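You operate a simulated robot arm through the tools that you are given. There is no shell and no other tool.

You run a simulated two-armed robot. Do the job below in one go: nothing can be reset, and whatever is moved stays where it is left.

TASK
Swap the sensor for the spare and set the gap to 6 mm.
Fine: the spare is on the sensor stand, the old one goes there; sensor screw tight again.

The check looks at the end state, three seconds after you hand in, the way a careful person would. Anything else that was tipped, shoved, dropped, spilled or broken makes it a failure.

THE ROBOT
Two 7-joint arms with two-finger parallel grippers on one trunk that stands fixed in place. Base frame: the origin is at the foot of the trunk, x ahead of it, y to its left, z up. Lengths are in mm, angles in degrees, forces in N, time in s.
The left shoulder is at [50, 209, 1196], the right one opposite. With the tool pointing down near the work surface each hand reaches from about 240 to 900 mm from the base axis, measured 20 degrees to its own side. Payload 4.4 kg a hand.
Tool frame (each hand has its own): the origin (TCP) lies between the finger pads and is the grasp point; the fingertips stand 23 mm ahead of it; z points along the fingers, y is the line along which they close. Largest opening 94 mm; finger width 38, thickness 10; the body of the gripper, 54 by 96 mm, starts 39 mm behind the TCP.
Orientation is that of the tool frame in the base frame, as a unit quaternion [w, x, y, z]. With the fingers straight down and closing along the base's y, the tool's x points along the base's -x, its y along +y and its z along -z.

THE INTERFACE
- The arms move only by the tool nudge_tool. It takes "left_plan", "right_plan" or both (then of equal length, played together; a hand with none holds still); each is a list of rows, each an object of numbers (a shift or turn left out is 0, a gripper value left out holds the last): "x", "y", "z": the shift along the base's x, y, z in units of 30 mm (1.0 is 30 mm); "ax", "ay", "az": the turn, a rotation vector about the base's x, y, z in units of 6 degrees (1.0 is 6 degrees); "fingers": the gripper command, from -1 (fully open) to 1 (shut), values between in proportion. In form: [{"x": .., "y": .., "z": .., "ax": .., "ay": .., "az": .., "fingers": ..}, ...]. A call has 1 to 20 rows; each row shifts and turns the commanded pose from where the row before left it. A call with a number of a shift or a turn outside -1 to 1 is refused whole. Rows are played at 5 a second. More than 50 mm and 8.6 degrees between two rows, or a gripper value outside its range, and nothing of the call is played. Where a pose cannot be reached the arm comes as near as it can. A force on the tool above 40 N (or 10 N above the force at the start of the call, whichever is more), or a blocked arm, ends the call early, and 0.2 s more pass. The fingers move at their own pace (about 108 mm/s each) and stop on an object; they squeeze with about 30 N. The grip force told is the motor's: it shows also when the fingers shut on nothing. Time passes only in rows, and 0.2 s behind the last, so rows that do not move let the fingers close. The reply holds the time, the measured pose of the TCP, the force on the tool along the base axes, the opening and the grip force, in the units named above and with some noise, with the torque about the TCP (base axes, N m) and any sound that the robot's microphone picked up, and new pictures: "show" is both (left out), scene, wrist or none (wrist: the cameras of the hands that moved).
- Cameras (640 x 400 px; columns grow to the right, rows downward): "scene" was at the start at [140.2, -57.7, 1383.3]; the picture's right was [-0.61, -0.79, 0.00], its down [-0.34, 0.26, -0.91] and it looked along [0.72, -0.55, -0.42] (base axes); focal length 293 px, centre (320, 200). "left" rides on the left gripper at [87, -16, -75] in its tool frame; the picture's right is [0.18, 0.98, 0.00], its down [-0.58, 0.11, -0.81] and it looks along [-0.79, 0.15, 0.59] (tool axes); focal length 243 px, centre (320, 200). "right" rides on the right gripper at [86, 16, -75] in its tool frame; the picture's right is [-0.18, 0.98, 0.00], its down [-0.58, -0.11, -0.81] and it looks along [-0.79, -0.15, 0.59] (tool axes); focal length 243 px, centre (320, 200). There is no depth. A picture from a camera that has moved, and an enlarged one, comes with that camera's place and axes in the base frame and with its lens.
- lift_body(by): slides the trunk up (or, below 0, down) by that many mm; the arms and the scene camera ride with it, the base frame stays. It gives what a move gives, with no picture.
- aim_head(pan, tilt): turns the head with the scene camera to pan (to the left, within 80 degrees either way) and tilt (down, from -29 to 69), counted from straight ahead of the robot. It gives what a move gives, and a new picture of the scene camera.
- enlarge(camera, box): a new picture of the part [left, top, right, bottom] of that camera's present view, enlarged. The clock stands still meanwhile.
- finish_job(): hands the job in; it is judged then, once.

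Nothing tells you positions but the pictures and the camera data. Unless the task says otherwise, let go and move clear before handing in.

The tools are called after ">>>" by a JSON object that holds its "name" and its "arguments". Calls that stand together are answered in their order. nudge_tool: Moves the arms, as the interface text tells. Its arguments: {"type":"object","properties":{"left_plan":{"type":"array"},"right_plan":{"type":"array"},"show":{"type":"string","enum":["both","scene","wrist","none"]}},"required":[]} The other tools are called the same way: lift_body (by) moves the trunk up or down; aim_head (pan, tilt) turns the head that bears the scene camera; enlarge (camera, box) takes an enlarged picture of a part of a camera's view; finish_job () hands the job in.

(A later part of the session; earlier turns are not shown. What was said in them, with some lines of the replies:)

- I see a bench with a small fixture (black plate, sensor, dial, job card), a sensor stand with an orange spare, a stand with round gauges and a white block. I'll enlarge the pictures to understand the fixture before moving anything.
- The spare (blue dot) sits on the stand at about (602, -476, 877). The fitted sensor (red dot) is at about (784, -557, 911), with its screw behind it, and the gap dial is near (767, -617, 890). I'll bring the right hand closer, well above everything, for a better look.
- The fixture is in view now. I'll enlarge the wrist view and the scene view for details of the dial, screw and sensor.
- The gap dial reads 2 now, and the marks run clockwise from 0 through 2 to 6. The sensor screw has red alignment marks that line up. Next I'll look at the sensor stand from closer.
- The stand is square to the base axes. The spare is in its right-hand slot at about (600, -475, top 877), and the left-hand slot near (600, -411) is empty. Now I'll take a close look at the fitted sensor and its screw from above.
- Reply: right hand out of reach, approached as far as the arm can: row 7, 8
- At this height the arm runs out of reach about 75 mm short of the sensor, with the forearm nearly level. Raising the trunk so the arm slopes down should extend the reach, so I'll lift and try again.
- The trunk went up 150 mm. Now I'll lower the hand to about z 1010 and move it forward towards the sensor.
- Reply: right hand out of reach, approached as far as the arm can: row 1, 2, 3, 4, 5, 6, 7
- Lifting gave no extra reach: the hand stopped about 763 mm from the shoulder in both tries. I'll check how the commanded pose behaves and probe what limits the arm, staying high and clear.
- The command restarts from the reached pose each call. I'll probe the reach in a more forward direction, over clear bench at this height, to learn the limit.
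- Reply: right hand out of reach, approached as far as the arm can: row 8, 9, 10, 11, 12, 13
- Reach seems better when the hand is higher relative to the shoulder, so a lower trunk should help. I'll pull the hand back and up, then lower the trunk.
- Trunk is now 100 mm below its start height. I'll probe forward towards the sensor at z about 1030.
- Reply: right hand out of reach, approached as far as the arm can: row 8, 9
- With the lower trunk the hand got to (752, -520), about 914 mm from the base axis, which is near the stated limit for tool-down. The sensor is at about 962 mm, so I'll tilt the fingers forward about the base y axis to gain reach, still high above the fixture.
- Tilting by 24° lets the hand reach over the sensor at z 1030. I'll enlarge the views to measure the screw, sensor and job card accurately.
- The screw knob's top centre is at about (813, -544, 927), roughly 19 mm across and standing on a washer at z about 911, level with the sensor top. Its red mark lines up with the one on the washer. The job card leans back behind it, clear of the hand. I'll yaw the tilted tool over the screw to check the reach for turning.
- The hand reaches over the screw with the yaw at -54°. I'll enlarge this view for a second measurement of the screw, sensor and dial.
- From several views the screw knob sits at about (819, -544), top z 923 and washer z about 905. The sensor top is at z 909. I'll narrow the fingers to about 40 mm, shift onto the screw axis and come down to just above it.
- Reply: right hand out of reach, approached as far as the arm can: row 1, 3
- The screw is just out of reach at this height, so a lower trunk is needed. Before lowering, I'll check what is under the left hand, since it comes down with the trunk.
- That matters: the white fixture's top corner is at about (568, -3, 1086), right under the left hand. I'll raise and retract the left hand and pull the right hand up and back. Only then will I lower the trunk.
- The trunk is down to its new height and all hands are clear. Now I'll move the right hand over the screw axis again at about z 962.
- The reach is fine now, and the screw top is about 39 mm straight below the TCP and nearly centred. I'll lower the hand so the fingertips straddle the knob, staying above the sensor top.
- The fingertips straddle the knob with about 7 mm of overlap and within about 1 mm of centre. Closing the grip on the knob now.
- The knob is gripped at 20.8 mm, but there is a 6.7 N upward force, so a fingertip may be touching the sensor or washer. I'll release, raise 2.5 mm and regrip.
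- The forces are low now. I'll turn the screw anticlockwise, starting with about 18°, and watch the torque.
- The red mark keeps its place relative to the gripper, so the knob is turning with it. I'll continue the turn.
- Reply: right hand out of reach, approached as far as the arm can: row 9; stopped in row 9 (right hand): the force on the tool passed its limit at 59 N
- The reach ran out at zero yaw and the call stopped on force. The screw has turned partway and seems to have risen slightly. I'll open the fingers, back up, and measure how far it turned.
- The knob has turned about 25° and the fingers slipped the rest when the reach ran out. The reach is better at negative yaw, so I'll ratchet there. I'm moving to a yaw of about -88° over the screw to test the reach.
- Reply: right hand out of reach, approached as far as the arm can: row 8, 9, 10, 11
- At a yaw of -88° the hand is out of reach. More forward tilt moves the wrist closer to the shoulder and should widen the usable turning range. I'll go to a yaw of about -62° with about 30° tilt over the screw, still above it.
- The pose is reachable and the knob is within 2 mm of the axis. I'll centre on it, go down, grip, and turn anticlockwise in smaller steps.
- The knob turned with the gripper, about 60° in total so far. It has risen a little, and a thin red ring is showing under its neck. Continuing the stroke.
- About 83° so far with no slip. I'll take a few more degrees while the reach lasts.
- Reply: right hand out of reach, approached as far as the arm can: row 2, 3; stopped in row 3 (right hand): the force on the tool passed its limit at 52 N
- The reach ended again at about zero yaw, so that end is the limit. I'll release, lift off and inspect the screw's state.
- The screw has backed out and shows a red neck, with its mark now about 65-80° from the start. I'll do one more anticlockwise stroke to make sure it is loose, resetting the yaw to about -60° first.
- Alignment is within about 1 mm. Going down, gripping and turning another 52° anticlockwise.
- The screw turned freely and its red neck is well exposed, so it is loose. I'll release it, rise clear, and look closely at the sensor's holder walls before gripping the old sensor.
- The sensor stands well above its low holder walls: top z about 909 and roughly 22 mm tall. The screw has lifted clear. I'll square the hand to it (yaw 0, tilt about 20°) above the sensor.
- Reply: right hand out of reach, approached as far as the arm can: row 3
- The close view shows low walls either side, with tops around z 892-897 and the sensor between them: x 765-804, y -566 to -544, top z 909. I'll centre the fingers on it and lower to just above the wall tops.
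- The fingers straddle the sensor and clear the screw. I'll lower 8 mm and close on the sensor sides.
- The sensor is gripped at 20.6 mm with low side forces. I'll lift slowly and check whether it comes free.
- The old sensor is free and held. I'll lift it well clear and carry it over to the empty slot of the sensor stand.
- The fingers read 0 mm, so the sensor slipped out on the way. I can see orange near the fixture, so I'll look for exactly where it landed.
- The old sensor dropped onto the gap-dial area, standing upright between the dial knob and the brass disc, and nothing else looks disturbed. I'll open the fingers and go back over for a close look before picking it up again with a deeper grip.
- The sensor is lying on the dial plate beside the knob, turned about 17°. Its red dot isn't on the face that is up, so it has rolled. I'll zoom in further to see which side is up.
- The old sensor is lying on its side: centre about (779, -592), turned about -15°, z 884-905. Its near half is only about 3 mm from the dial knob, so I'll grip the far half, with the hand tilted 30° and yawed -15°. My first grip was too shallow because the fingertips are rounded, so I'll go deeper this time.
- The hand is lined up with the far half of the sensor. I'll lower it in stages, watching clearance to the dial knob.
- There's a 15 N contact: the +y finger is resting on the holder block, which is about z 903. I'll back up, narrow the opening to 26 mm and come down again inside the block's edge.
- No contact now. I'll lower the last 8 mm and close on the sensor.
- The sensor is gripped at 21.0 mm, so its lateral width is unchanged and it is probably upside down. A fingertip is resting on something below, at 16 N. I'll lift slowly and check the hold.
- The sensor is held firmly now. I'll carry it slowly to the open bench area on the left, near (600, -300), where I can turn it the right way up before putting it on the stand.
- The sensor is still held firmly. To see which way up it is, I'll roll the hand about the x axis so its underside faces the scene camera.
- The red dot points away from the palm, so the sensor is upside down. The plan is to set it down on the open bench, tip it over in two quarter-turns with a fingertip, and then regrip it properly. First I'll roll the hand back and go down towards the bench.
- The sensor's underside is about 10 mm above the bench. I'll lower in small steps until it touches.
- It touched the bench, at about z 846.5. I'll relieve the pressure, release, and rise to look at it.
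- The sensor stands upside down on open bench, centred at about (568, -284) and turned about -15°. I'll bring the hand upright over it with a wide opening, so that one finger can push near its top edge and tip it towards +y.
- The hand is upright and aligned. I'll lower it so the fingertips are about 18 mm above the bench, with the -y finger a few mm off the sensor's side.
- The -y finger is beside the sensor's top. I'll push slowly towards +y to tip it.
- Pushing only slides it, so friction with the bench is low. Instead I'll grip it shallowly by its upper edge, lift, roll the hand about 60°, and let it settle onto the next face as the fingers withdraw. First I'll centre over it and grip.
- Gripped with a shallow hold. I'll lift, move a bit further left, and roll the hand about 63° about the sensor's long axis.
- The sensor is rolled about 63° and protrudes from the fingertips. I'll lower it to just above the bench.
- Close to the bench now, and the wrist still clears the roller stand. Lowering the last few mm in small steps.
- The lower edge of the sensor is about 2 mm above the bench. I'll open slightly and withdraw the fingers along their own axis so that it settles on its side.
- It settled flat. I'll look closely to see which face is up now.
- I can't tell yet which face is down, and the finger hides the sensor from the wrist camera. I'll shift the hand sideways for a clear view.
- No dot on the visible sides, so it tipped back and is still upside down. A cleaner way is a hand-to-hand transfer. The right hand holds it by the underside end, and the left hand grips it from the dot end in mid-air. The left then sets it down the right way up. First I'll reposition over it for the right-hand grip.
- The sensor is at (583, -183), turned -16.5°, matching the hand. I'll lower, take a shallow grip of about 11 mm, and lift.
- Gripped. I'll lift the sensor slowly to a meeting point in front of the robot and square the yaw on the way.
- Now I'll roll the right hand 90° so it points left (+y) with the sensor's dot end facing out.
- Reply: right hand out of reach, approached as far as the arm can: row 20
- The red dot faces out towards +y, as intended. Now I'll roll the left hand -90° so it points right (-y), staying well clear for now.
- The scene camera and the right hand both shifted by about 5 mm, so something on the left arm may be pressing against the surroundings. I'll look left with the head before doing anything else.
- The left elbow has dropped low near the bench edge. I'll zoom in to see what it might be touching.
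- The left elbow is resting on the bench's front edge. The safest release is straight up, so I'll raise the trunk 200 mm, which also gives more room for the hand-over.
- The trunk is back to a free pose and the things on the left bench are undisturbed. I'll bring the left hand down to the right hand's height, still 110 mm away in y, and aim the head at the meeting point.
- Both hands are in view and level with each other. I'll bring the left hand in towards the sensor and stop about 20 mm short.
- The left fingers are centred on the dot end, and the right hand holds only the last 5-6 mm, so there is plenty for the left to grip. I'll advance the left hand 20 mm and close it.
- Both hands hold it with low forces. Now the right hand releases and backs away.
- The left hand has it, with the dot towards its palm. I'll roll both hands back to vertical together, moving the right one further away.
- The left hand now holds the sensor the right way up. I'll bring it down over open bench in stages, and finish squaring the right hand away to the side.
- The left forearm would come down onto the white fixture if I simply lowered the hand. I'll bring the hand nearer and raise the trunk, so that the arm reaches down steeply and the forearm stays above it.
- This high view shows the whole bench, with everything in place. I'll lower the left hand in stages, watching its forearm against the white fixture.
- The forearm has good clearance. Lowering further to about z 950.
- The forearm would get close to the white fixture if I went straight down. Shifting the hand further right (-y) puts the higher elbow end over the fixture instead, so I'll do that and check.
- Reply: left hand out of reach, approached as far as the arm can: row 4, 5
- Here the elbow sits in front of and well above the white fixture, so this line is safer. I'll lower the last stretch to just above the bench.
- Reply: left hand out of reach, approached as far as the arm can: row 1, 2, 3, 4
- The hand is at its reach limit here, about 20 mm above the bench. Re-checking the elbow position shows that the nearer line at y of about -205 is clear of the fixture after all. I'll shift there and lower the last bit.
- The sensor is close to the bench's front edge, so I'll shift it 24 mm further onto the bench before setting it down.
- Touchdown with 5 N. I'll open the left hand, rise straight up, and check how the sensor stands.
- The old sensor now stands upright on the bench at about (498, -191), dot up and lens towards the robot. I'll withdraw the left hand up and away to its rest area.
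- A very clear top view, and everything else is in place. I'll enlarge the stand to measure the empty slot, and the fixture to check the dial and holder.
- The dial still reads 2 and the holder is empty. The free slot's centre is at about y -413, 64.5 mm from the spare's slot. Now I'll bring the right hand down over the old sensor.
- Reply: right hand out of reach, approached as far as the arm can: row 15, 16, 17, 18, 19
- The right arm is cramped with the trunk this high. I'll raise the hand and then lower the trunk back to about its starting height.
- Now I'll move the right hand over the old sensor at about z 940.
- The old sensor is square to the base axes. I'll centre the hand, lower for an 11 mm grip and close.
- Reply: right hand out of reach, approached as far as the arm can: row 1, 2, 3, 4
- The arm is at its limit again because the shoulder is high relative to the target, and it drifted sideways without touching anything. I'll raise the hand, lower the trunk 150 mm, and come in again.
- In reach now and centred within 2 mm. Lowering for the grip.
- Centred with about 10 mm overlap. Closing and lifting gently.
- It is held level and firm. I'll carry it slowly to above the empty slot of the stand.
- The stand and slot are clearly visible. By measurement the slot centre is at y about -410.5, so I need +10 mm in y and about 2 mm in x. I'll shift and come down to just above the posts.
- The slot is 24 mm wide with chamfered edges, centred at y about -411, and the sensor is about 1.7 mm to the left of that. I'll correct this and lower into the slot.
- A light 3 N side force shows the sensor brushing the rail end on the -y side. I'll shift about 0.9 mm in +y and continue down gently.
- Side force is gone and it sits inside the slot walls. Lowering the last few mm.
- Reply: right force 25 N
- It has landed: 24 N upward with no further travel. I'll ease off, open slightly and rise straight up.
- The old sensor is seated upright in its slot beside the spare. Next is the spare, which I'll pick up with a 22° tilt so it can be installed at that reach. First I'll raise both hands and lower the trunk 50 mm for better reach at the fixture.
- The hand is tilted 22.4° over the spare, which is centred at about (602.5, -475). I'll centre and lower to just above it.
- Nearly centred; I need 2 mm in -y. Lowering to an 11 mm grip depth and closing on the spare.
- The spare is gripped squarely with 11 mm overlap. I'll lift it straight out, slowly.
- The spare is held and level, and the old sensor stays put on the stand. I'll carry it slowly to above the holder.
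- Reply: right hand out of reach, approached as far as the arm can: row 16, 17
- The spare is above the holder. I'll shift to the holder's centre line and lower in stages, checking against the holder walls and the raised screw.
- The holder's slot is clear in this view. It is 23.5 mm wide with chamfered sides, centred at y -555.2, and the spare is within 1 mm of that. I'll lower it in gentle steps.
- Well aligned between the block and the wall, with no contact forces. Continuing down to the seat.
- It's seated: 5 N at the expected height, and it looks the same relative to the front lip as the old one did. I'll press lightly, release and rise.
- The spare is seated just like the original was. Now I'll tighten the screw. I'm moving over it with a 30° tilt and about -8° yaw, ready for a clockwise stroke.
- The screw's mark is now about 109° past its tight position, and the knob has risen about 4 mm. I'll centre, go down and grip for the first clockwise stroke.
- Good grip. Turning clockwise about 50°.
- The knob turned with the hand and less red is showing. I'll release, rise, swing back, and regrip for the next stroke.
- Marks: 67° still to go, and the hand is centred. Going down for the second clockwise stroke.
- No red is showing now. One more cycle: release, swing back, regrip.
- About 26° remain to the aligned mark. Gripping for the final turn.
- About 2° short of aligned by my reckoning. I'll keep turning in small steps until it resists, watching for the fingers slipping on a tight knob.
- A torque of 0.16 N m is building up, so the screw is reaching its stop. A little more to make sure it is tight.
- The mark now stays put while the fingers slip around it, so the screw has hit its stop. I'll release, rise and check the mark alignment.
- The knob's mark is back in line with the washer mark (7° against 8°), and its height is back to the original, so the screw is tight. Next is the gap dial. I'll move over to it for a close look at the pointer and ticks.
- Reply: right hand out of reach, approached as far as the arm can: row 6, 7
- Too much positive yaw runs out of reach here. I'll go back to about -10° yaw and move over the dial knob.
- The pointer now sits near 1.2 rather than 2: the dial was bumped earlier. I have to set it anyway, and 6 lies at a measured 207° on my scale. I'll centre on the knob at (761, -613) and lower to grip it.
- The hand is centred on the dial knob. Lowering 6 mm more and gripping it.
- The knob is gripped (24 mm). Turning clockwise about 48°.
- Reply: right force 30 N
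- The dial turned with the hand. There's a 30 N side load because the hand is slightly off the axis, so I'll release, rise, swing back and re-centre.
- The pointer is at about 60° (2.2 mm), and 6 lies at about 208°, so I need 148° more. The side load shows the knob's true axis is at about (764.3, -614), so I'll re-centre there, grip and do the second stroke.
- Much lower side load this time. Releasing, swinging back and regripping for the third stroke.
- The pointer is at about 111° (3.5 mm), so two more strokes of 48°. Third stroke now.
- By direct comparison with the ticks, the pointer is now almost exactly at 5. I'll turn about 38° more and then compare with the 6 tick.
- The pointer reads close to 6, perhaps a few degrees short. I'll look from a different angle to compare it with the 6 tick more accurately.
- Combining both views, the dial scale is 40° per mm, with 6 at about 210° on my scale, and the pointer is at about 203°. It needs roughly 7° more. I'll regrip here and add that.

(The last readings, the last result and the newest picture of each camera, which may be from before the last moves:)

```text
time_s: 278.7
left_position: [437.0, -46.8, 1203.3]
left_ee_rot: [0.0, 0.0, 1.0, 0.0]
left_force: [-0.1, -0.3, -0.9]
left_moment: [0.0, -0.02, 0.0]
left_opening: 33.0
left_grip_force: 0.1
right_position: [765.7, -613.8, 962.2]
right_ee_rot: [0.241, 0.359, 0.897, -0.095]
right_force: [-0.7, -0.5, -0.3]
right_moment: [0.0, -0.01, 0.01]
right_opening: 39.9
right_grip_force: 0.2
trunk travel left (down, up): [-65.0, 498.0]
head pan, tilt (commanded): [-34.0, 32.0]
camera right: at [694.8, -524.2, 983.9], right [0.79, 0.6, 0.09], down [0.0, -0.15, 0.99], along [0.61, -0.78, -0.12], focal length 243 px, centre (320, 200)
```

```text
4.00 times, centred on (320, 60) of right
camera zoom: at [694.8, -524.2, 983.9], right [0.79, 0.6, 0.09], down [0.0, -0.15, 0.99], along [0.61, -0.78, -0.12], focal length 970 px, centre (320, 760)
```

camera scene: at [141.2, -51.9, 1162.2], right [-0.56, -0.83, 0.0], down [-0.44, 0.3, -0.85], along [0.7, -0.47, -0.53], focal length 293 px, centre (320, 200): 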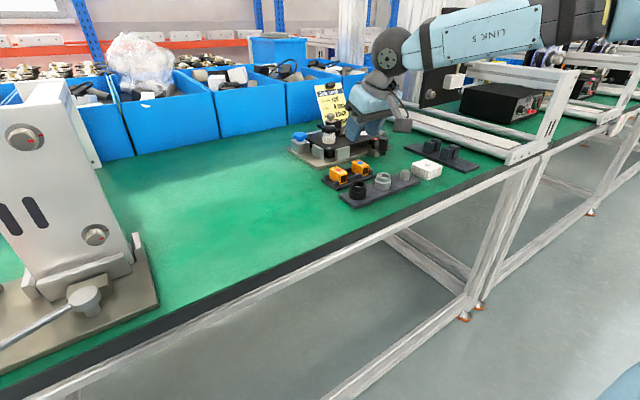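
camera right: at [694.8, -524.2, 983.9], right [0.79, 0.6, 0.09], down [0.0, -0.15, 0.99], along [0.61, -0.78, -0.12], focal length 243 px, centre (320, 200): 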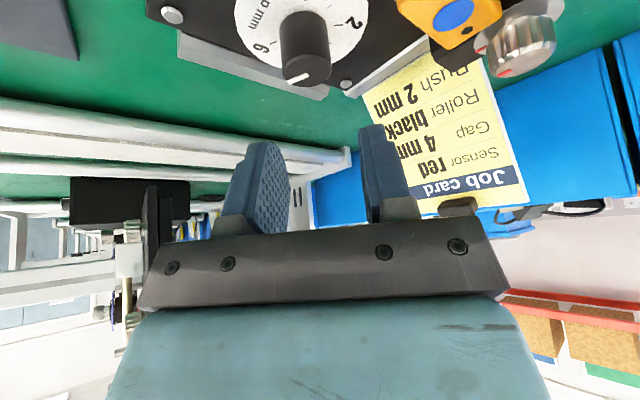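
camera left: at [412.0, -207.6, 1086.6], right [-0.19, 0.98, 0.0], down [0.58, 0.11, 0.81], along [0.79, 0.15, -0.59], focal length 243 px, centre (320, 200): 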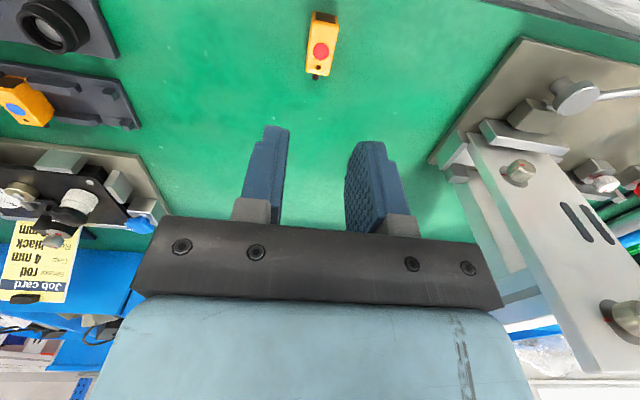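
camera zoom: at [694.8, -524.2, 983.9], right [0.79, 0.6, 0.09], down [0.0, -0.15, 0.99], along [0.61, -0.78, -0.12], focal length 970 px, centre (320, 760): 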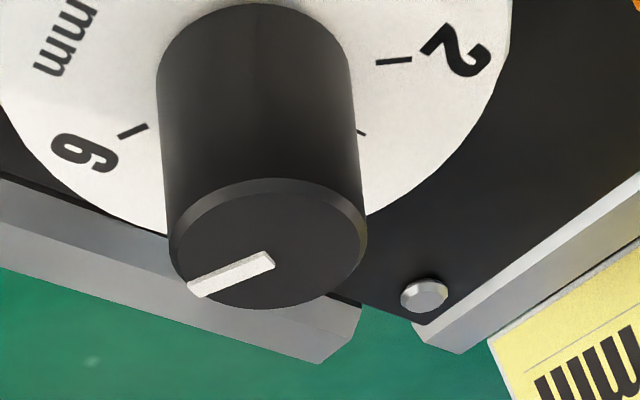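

The pointer now measures 208.5° against 210° for the 6 tick, so the gap reads 6. I'll withdraw the right hand up and back, then do a full visual check.

>>> {"name": "nudge_tool", "arguments": {"right_plan": [{"z": 0.8}, {"z": 0.8}, {"z": 0.8}, {"az": 1, "x": -0.3}, {"az": 1, "x": -0.5}, {"az": 1, "x": -0.8}, {"az": 1, "x": -0.9}, {"az": 1, "x": -0.9}, {"az": 1, "x": -0.9}, {"az": 1, "x": -0.9}, {"ay": 1, "x": -0.9}, {"ay": 1, "x": -0.9}, {"ay": 1, "x": -0.9}, {"ay": 1, "x": -0.9}, {"ay": 1, "x": -0.9, "z": 0.5}, {"z": 0.8}, {"z": 0.8}, {}], "show": "both"}}

>>> {"name": "enlarge", "arguments": {"camera": "scene", "box": [290, 80, 410, 200]}}

>>> {"name": "enlarge", "arguments": {"camera": "scene", "box": [325, 105, 375, 145]}}

```text
time_s: 282.5
left_position: [437.5, -47.8, 1203.1]
left_ee_rot: [0.0, -0.001, 1.0, 0.0]
left_force: [-0.6, 0.0, 0.6]
left_moment: [0.01, 0.02, -0.01]
left_opening: 33.0
left_grip_force: 0.2
right_position: [475.4, -615.6, 1094.4]
right_ee_rot: [0.0, 0.013, 1.0, -0.007]
right_force: [0.5, 0.5, -0.3]
right_moment: [-0.01, -0.01, 0.04]
right_opening: 40.0
right_grip_force: 0.2
trunk travel left (down, up): [-65.0, 498.0]
head pan, tilt (commanded): [-34.0, 32.0]
camera scene: at [141.4, -52.1, 1162.1], right [-0.56, -0.83, 0.0], down [-0.44, 0.3, -0.85], along [0.7, -0.47, -0.53], focal length 293 px, centre (320, 200)
camera right: at [387.9, -594.8, 1169.6], right [0.21, 0.98, -0.01], down [0.58, -0.11, 0.81], along [0.79, -0.18, -0.59], focal length 243 px, centre (320, 200)
```

scene: 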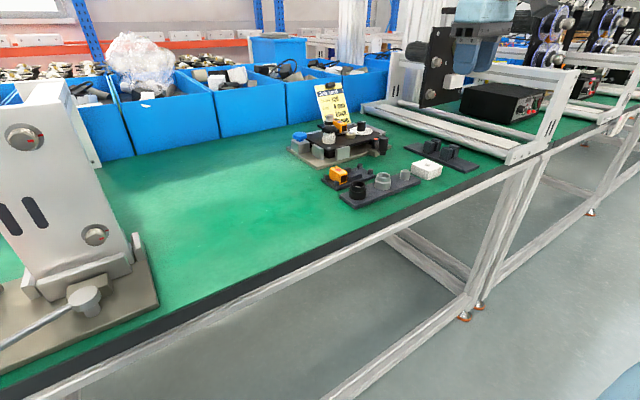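
right: 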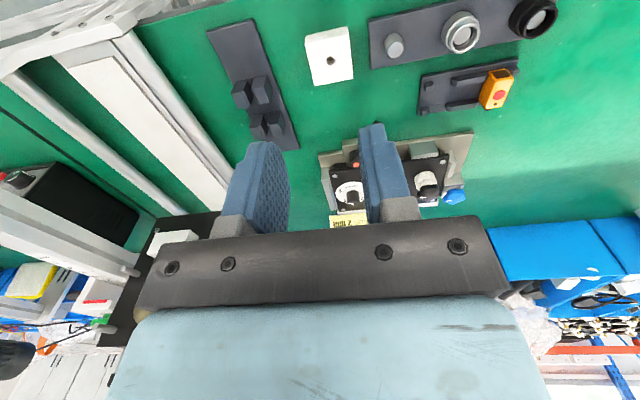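

```text
3.33 times, centred on (350, 140) of scene
camera zoom: at [141.4, -52.1, 1162.1], right [-0.56, -0.83, 0.0], down [-0.44, 0.3, -0.85], along [0.7, -0.47, -0.53], focal length 976 px, centre (220, 400)
```

zoom: 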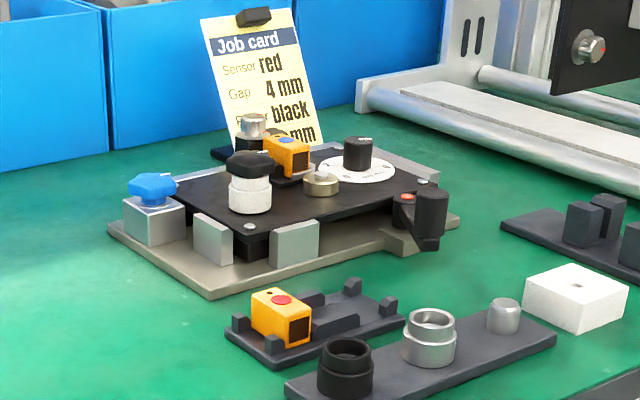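

```text
10.00 times, centred on (350, 125) of scene
camera zoom: at [141.4, -52.1, 1162.1], right [-0.56, -0.83, 0.0], down [-0.44, 0.3, -0.85], along [0.7, -0.47, -0.53], focal length 2929 px, centre (20, 950)
```

zoom: 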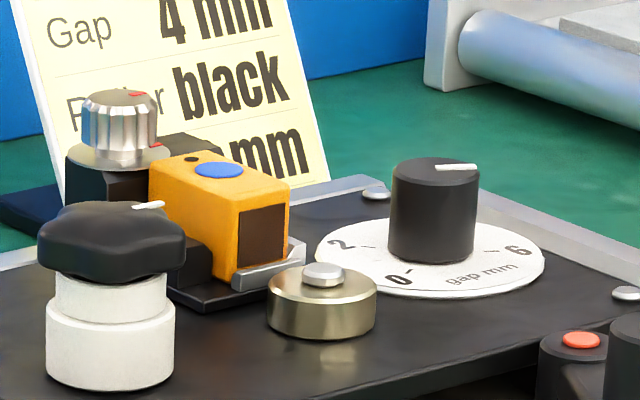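

Everything looks right: blue spare fitted, screw marks aligned, old red sensor on the stand, and the card and other parts unmoved. For a steeper look at the dial and the whole bench, I'll raise the trunk and look down.

>>> {"name": "lift_body", "arguments": {"by": 400}}

>>> {"name": "aim_head", "arguments": {"pan": -36, "tilt": 42}}

>>> {"name": "enlarge", "arguments": {"camera": "scene", "box": [290, 140, 370, 200]}}

```text
time_s: 286.3
left_position: [437.9, -47.1, 1603.6]
left_ee_rot: [0.0, -0.001, 1.0, 0.0]
left_force: [0.6, 0.4, 1.1]
left_moment: [0.01, 0.03, 0.0]
left_opening: 32.9
left_grip_force: 0.0
right_position: [474.9, -614.7, 1494.9]
right_ee_rot: [0.0, 0.013, 1.0, -0.007]
right_force: [0.4, 0.1, -0.7]
right_moment: [-0.02, 0.0, -0.01]
right_opening: 39.9
right_grip_force: 0.1
trunk travel left (down, up): [-465.0, 98.0]
head pan, tilt (commanded): [-34.0, 32.0]
```

```text
time_s: 287.0
left_position: [437.9, -47.8, 1603.9]
left_ee_rot: [0.001, 0.0, 1.0, 0.0]
left_force: [0.5, -0.4, 0.4]
left_moment: [0.02, 0.01, 0.06]
left_opening: 33.0
left_grip_force: 0.1
right_position: [474.5, -615.4, 1494.5]
right_ee_rot: [-0.001, 0.012, 1.0, -0.007]
right_force: [0.3, -0.1, 0.5]
right_moment: [-0.01, -0.04, -0.01]
right_opening: 40.0
right_grip_force: 0.0
trunk travel left (down, up): [-465.0, 98.0]
head pan, tilt (commanded): [-36.0, 42.0]
camera scene: at [134.7, -50.9, 1547.1], right [-0.59, -0.81, 0.0], down [-0.54, 0.39, -0.74], along [0.6, -0.44, -0.67], focal length 293 px, centre (320, 200)
```

scene: 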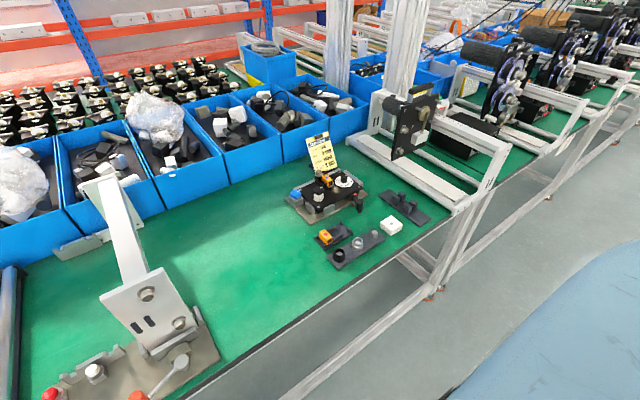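

```text
6.67 times, centred on (330, 170) of scene
camera zoom: at [134.7, -50.9, 1547.1], right [-0.59, -0.81, 0.0], down [-0.54, 0.39, -0.74], along [0.6, -0.44, -0.67], focal length 1953 px, centre (253, 400)
```

zoom: 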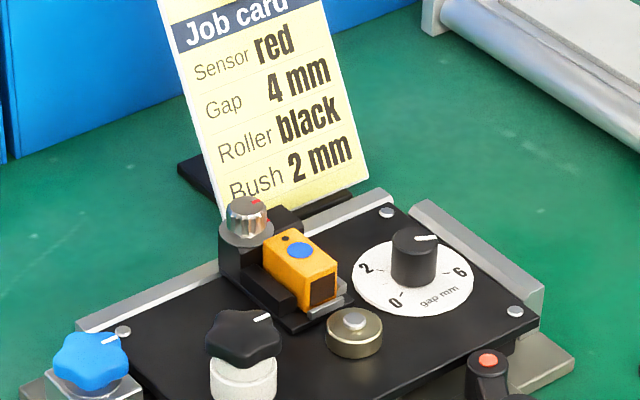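

>>> {"name": "enlarge", "arguments": {"camera": "scene", "box": [330, 165, 360, 190]}}

>>> {"name": "enlarge", "arguments": {"camera": "scene", "box": [300, 155, 350, 195]}}

>>> {"name": "enlarge", "arguments": {"camera": "scene", "box": [300, 170, 440, 270]}}

>>> {"name": "enlarge", "arguments": {"camera": "scene", "box": [0, 150, 240, 400]}}

```text
16.00 times, centred on (345, 178) of scene
camera zoom: at [134.7, -50.9, 1547.1], right [-0.59, -0.81, 0.0], down [-0.54, 0.39, -0.74], along [0.6, -0.44, -0.67], focal length 4686 px, centre (-80, 560)
```

zoom: 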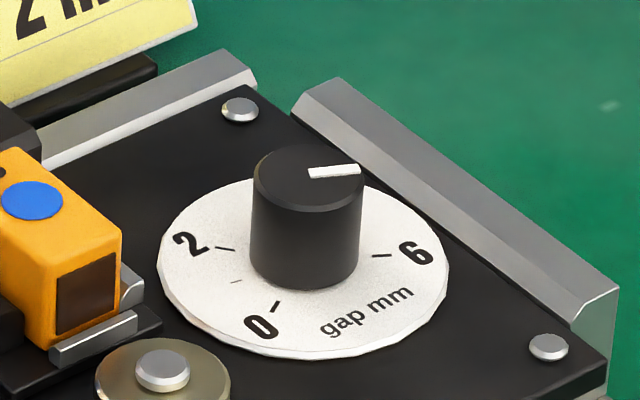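

```text
10.00 times, centred on (325, 175) of scene
camera zoom: at [134.7, -50.9, 1547.1], right [-0.59, -0.81, 0.0], down [-0.54, 0.39, -0.74], along [0.6, -0.44, -0.67], focal length 2929 px, centre (270, 450)
```

zoom: 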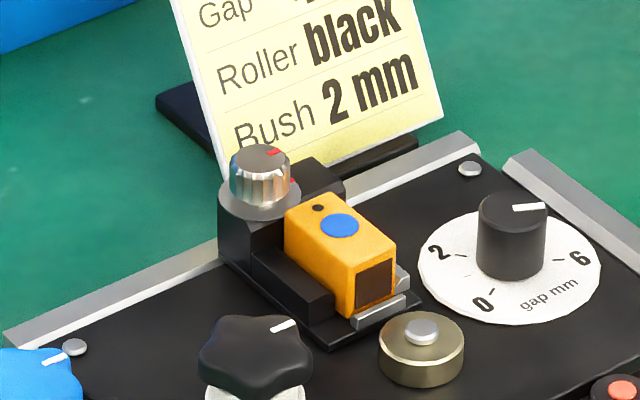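

```text
4.00 times, centred on (370, 220) of scene
camera zoom: at [134.7, -50.9, 1547.1], right [-0.59, -0.81, 0.0], down [-0.54, 0.39, -0.74], along [0.6, -0.44, -0.67], focal length 1172 px, centre (120, 120)
```

zoom: 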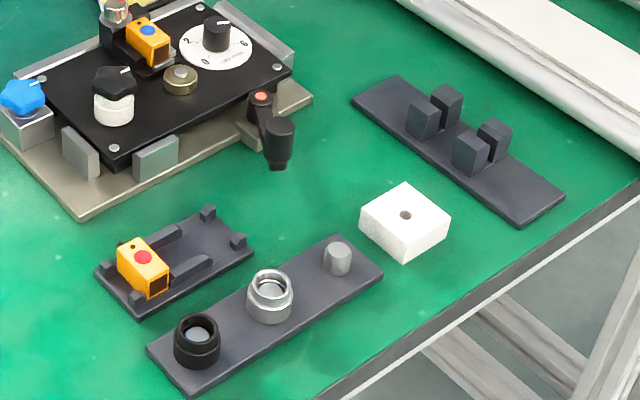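

```text
1.60 times, centred on (120, 275) of scene
camera zoom: at [134.7, -50.9, 1547.1], right [-0.59, -0.81, 0.0], down [-0.54, 0.39, -0.74], along [0.6, -0.44, -0.67], focal length 469 px, centre (640, 80)
```

zoom: 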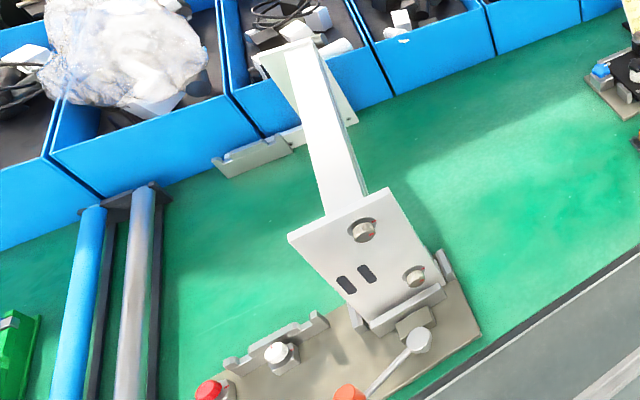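

From this steeper view the pointer lines up with the 6 tick within about 2° (0.05 mm). The screw marks are aligned, the blue spare is seated and clamped, and the red sensor stands in its slot. Nothing else has been disturbed and both hands are empty and clear, so I'm handing in.

>>> {"name": "finish_job", "arguments": {}}

```text
The job is handed in.
```

I've handed the job in: the spare sensor is in the holder, its screw is tight and the gap is set to 6 mm. By the camera views everything was in place at hand-in. I haven't been told the check's result.

- **Sensor:** the blue-dot spare is seated in the holder, and the screw is turned to its stop with its red mark in line with the washer mark.
- **Old sensor:** the red-dot one stands upright in the free slot on the sensor stand.
- **Gap:** the dial pointer is within about 2° of the 6 tick, roughly 0.05 mm. I followed your 6 mm and not the job card's 4 mm.

Four things went wrong on the way:
- **Drop:** the old sensor slipped from the fingers and landed upside down on the dial plate. I turned it over with both hands before putting it on the stand, and saw no damage.
- **Dial:** it was bumped from 2 to about 1.2 mm at some point, before I set it to 6.
- **Holder block:** a finger rested on it at about 15 N while I was picking the dropped sensor back up.
- **Left elbow:** it rested on the bench's front edge for a few seconds.

Nothing else looked moved in the last pictures, and both hands were empty and clear.
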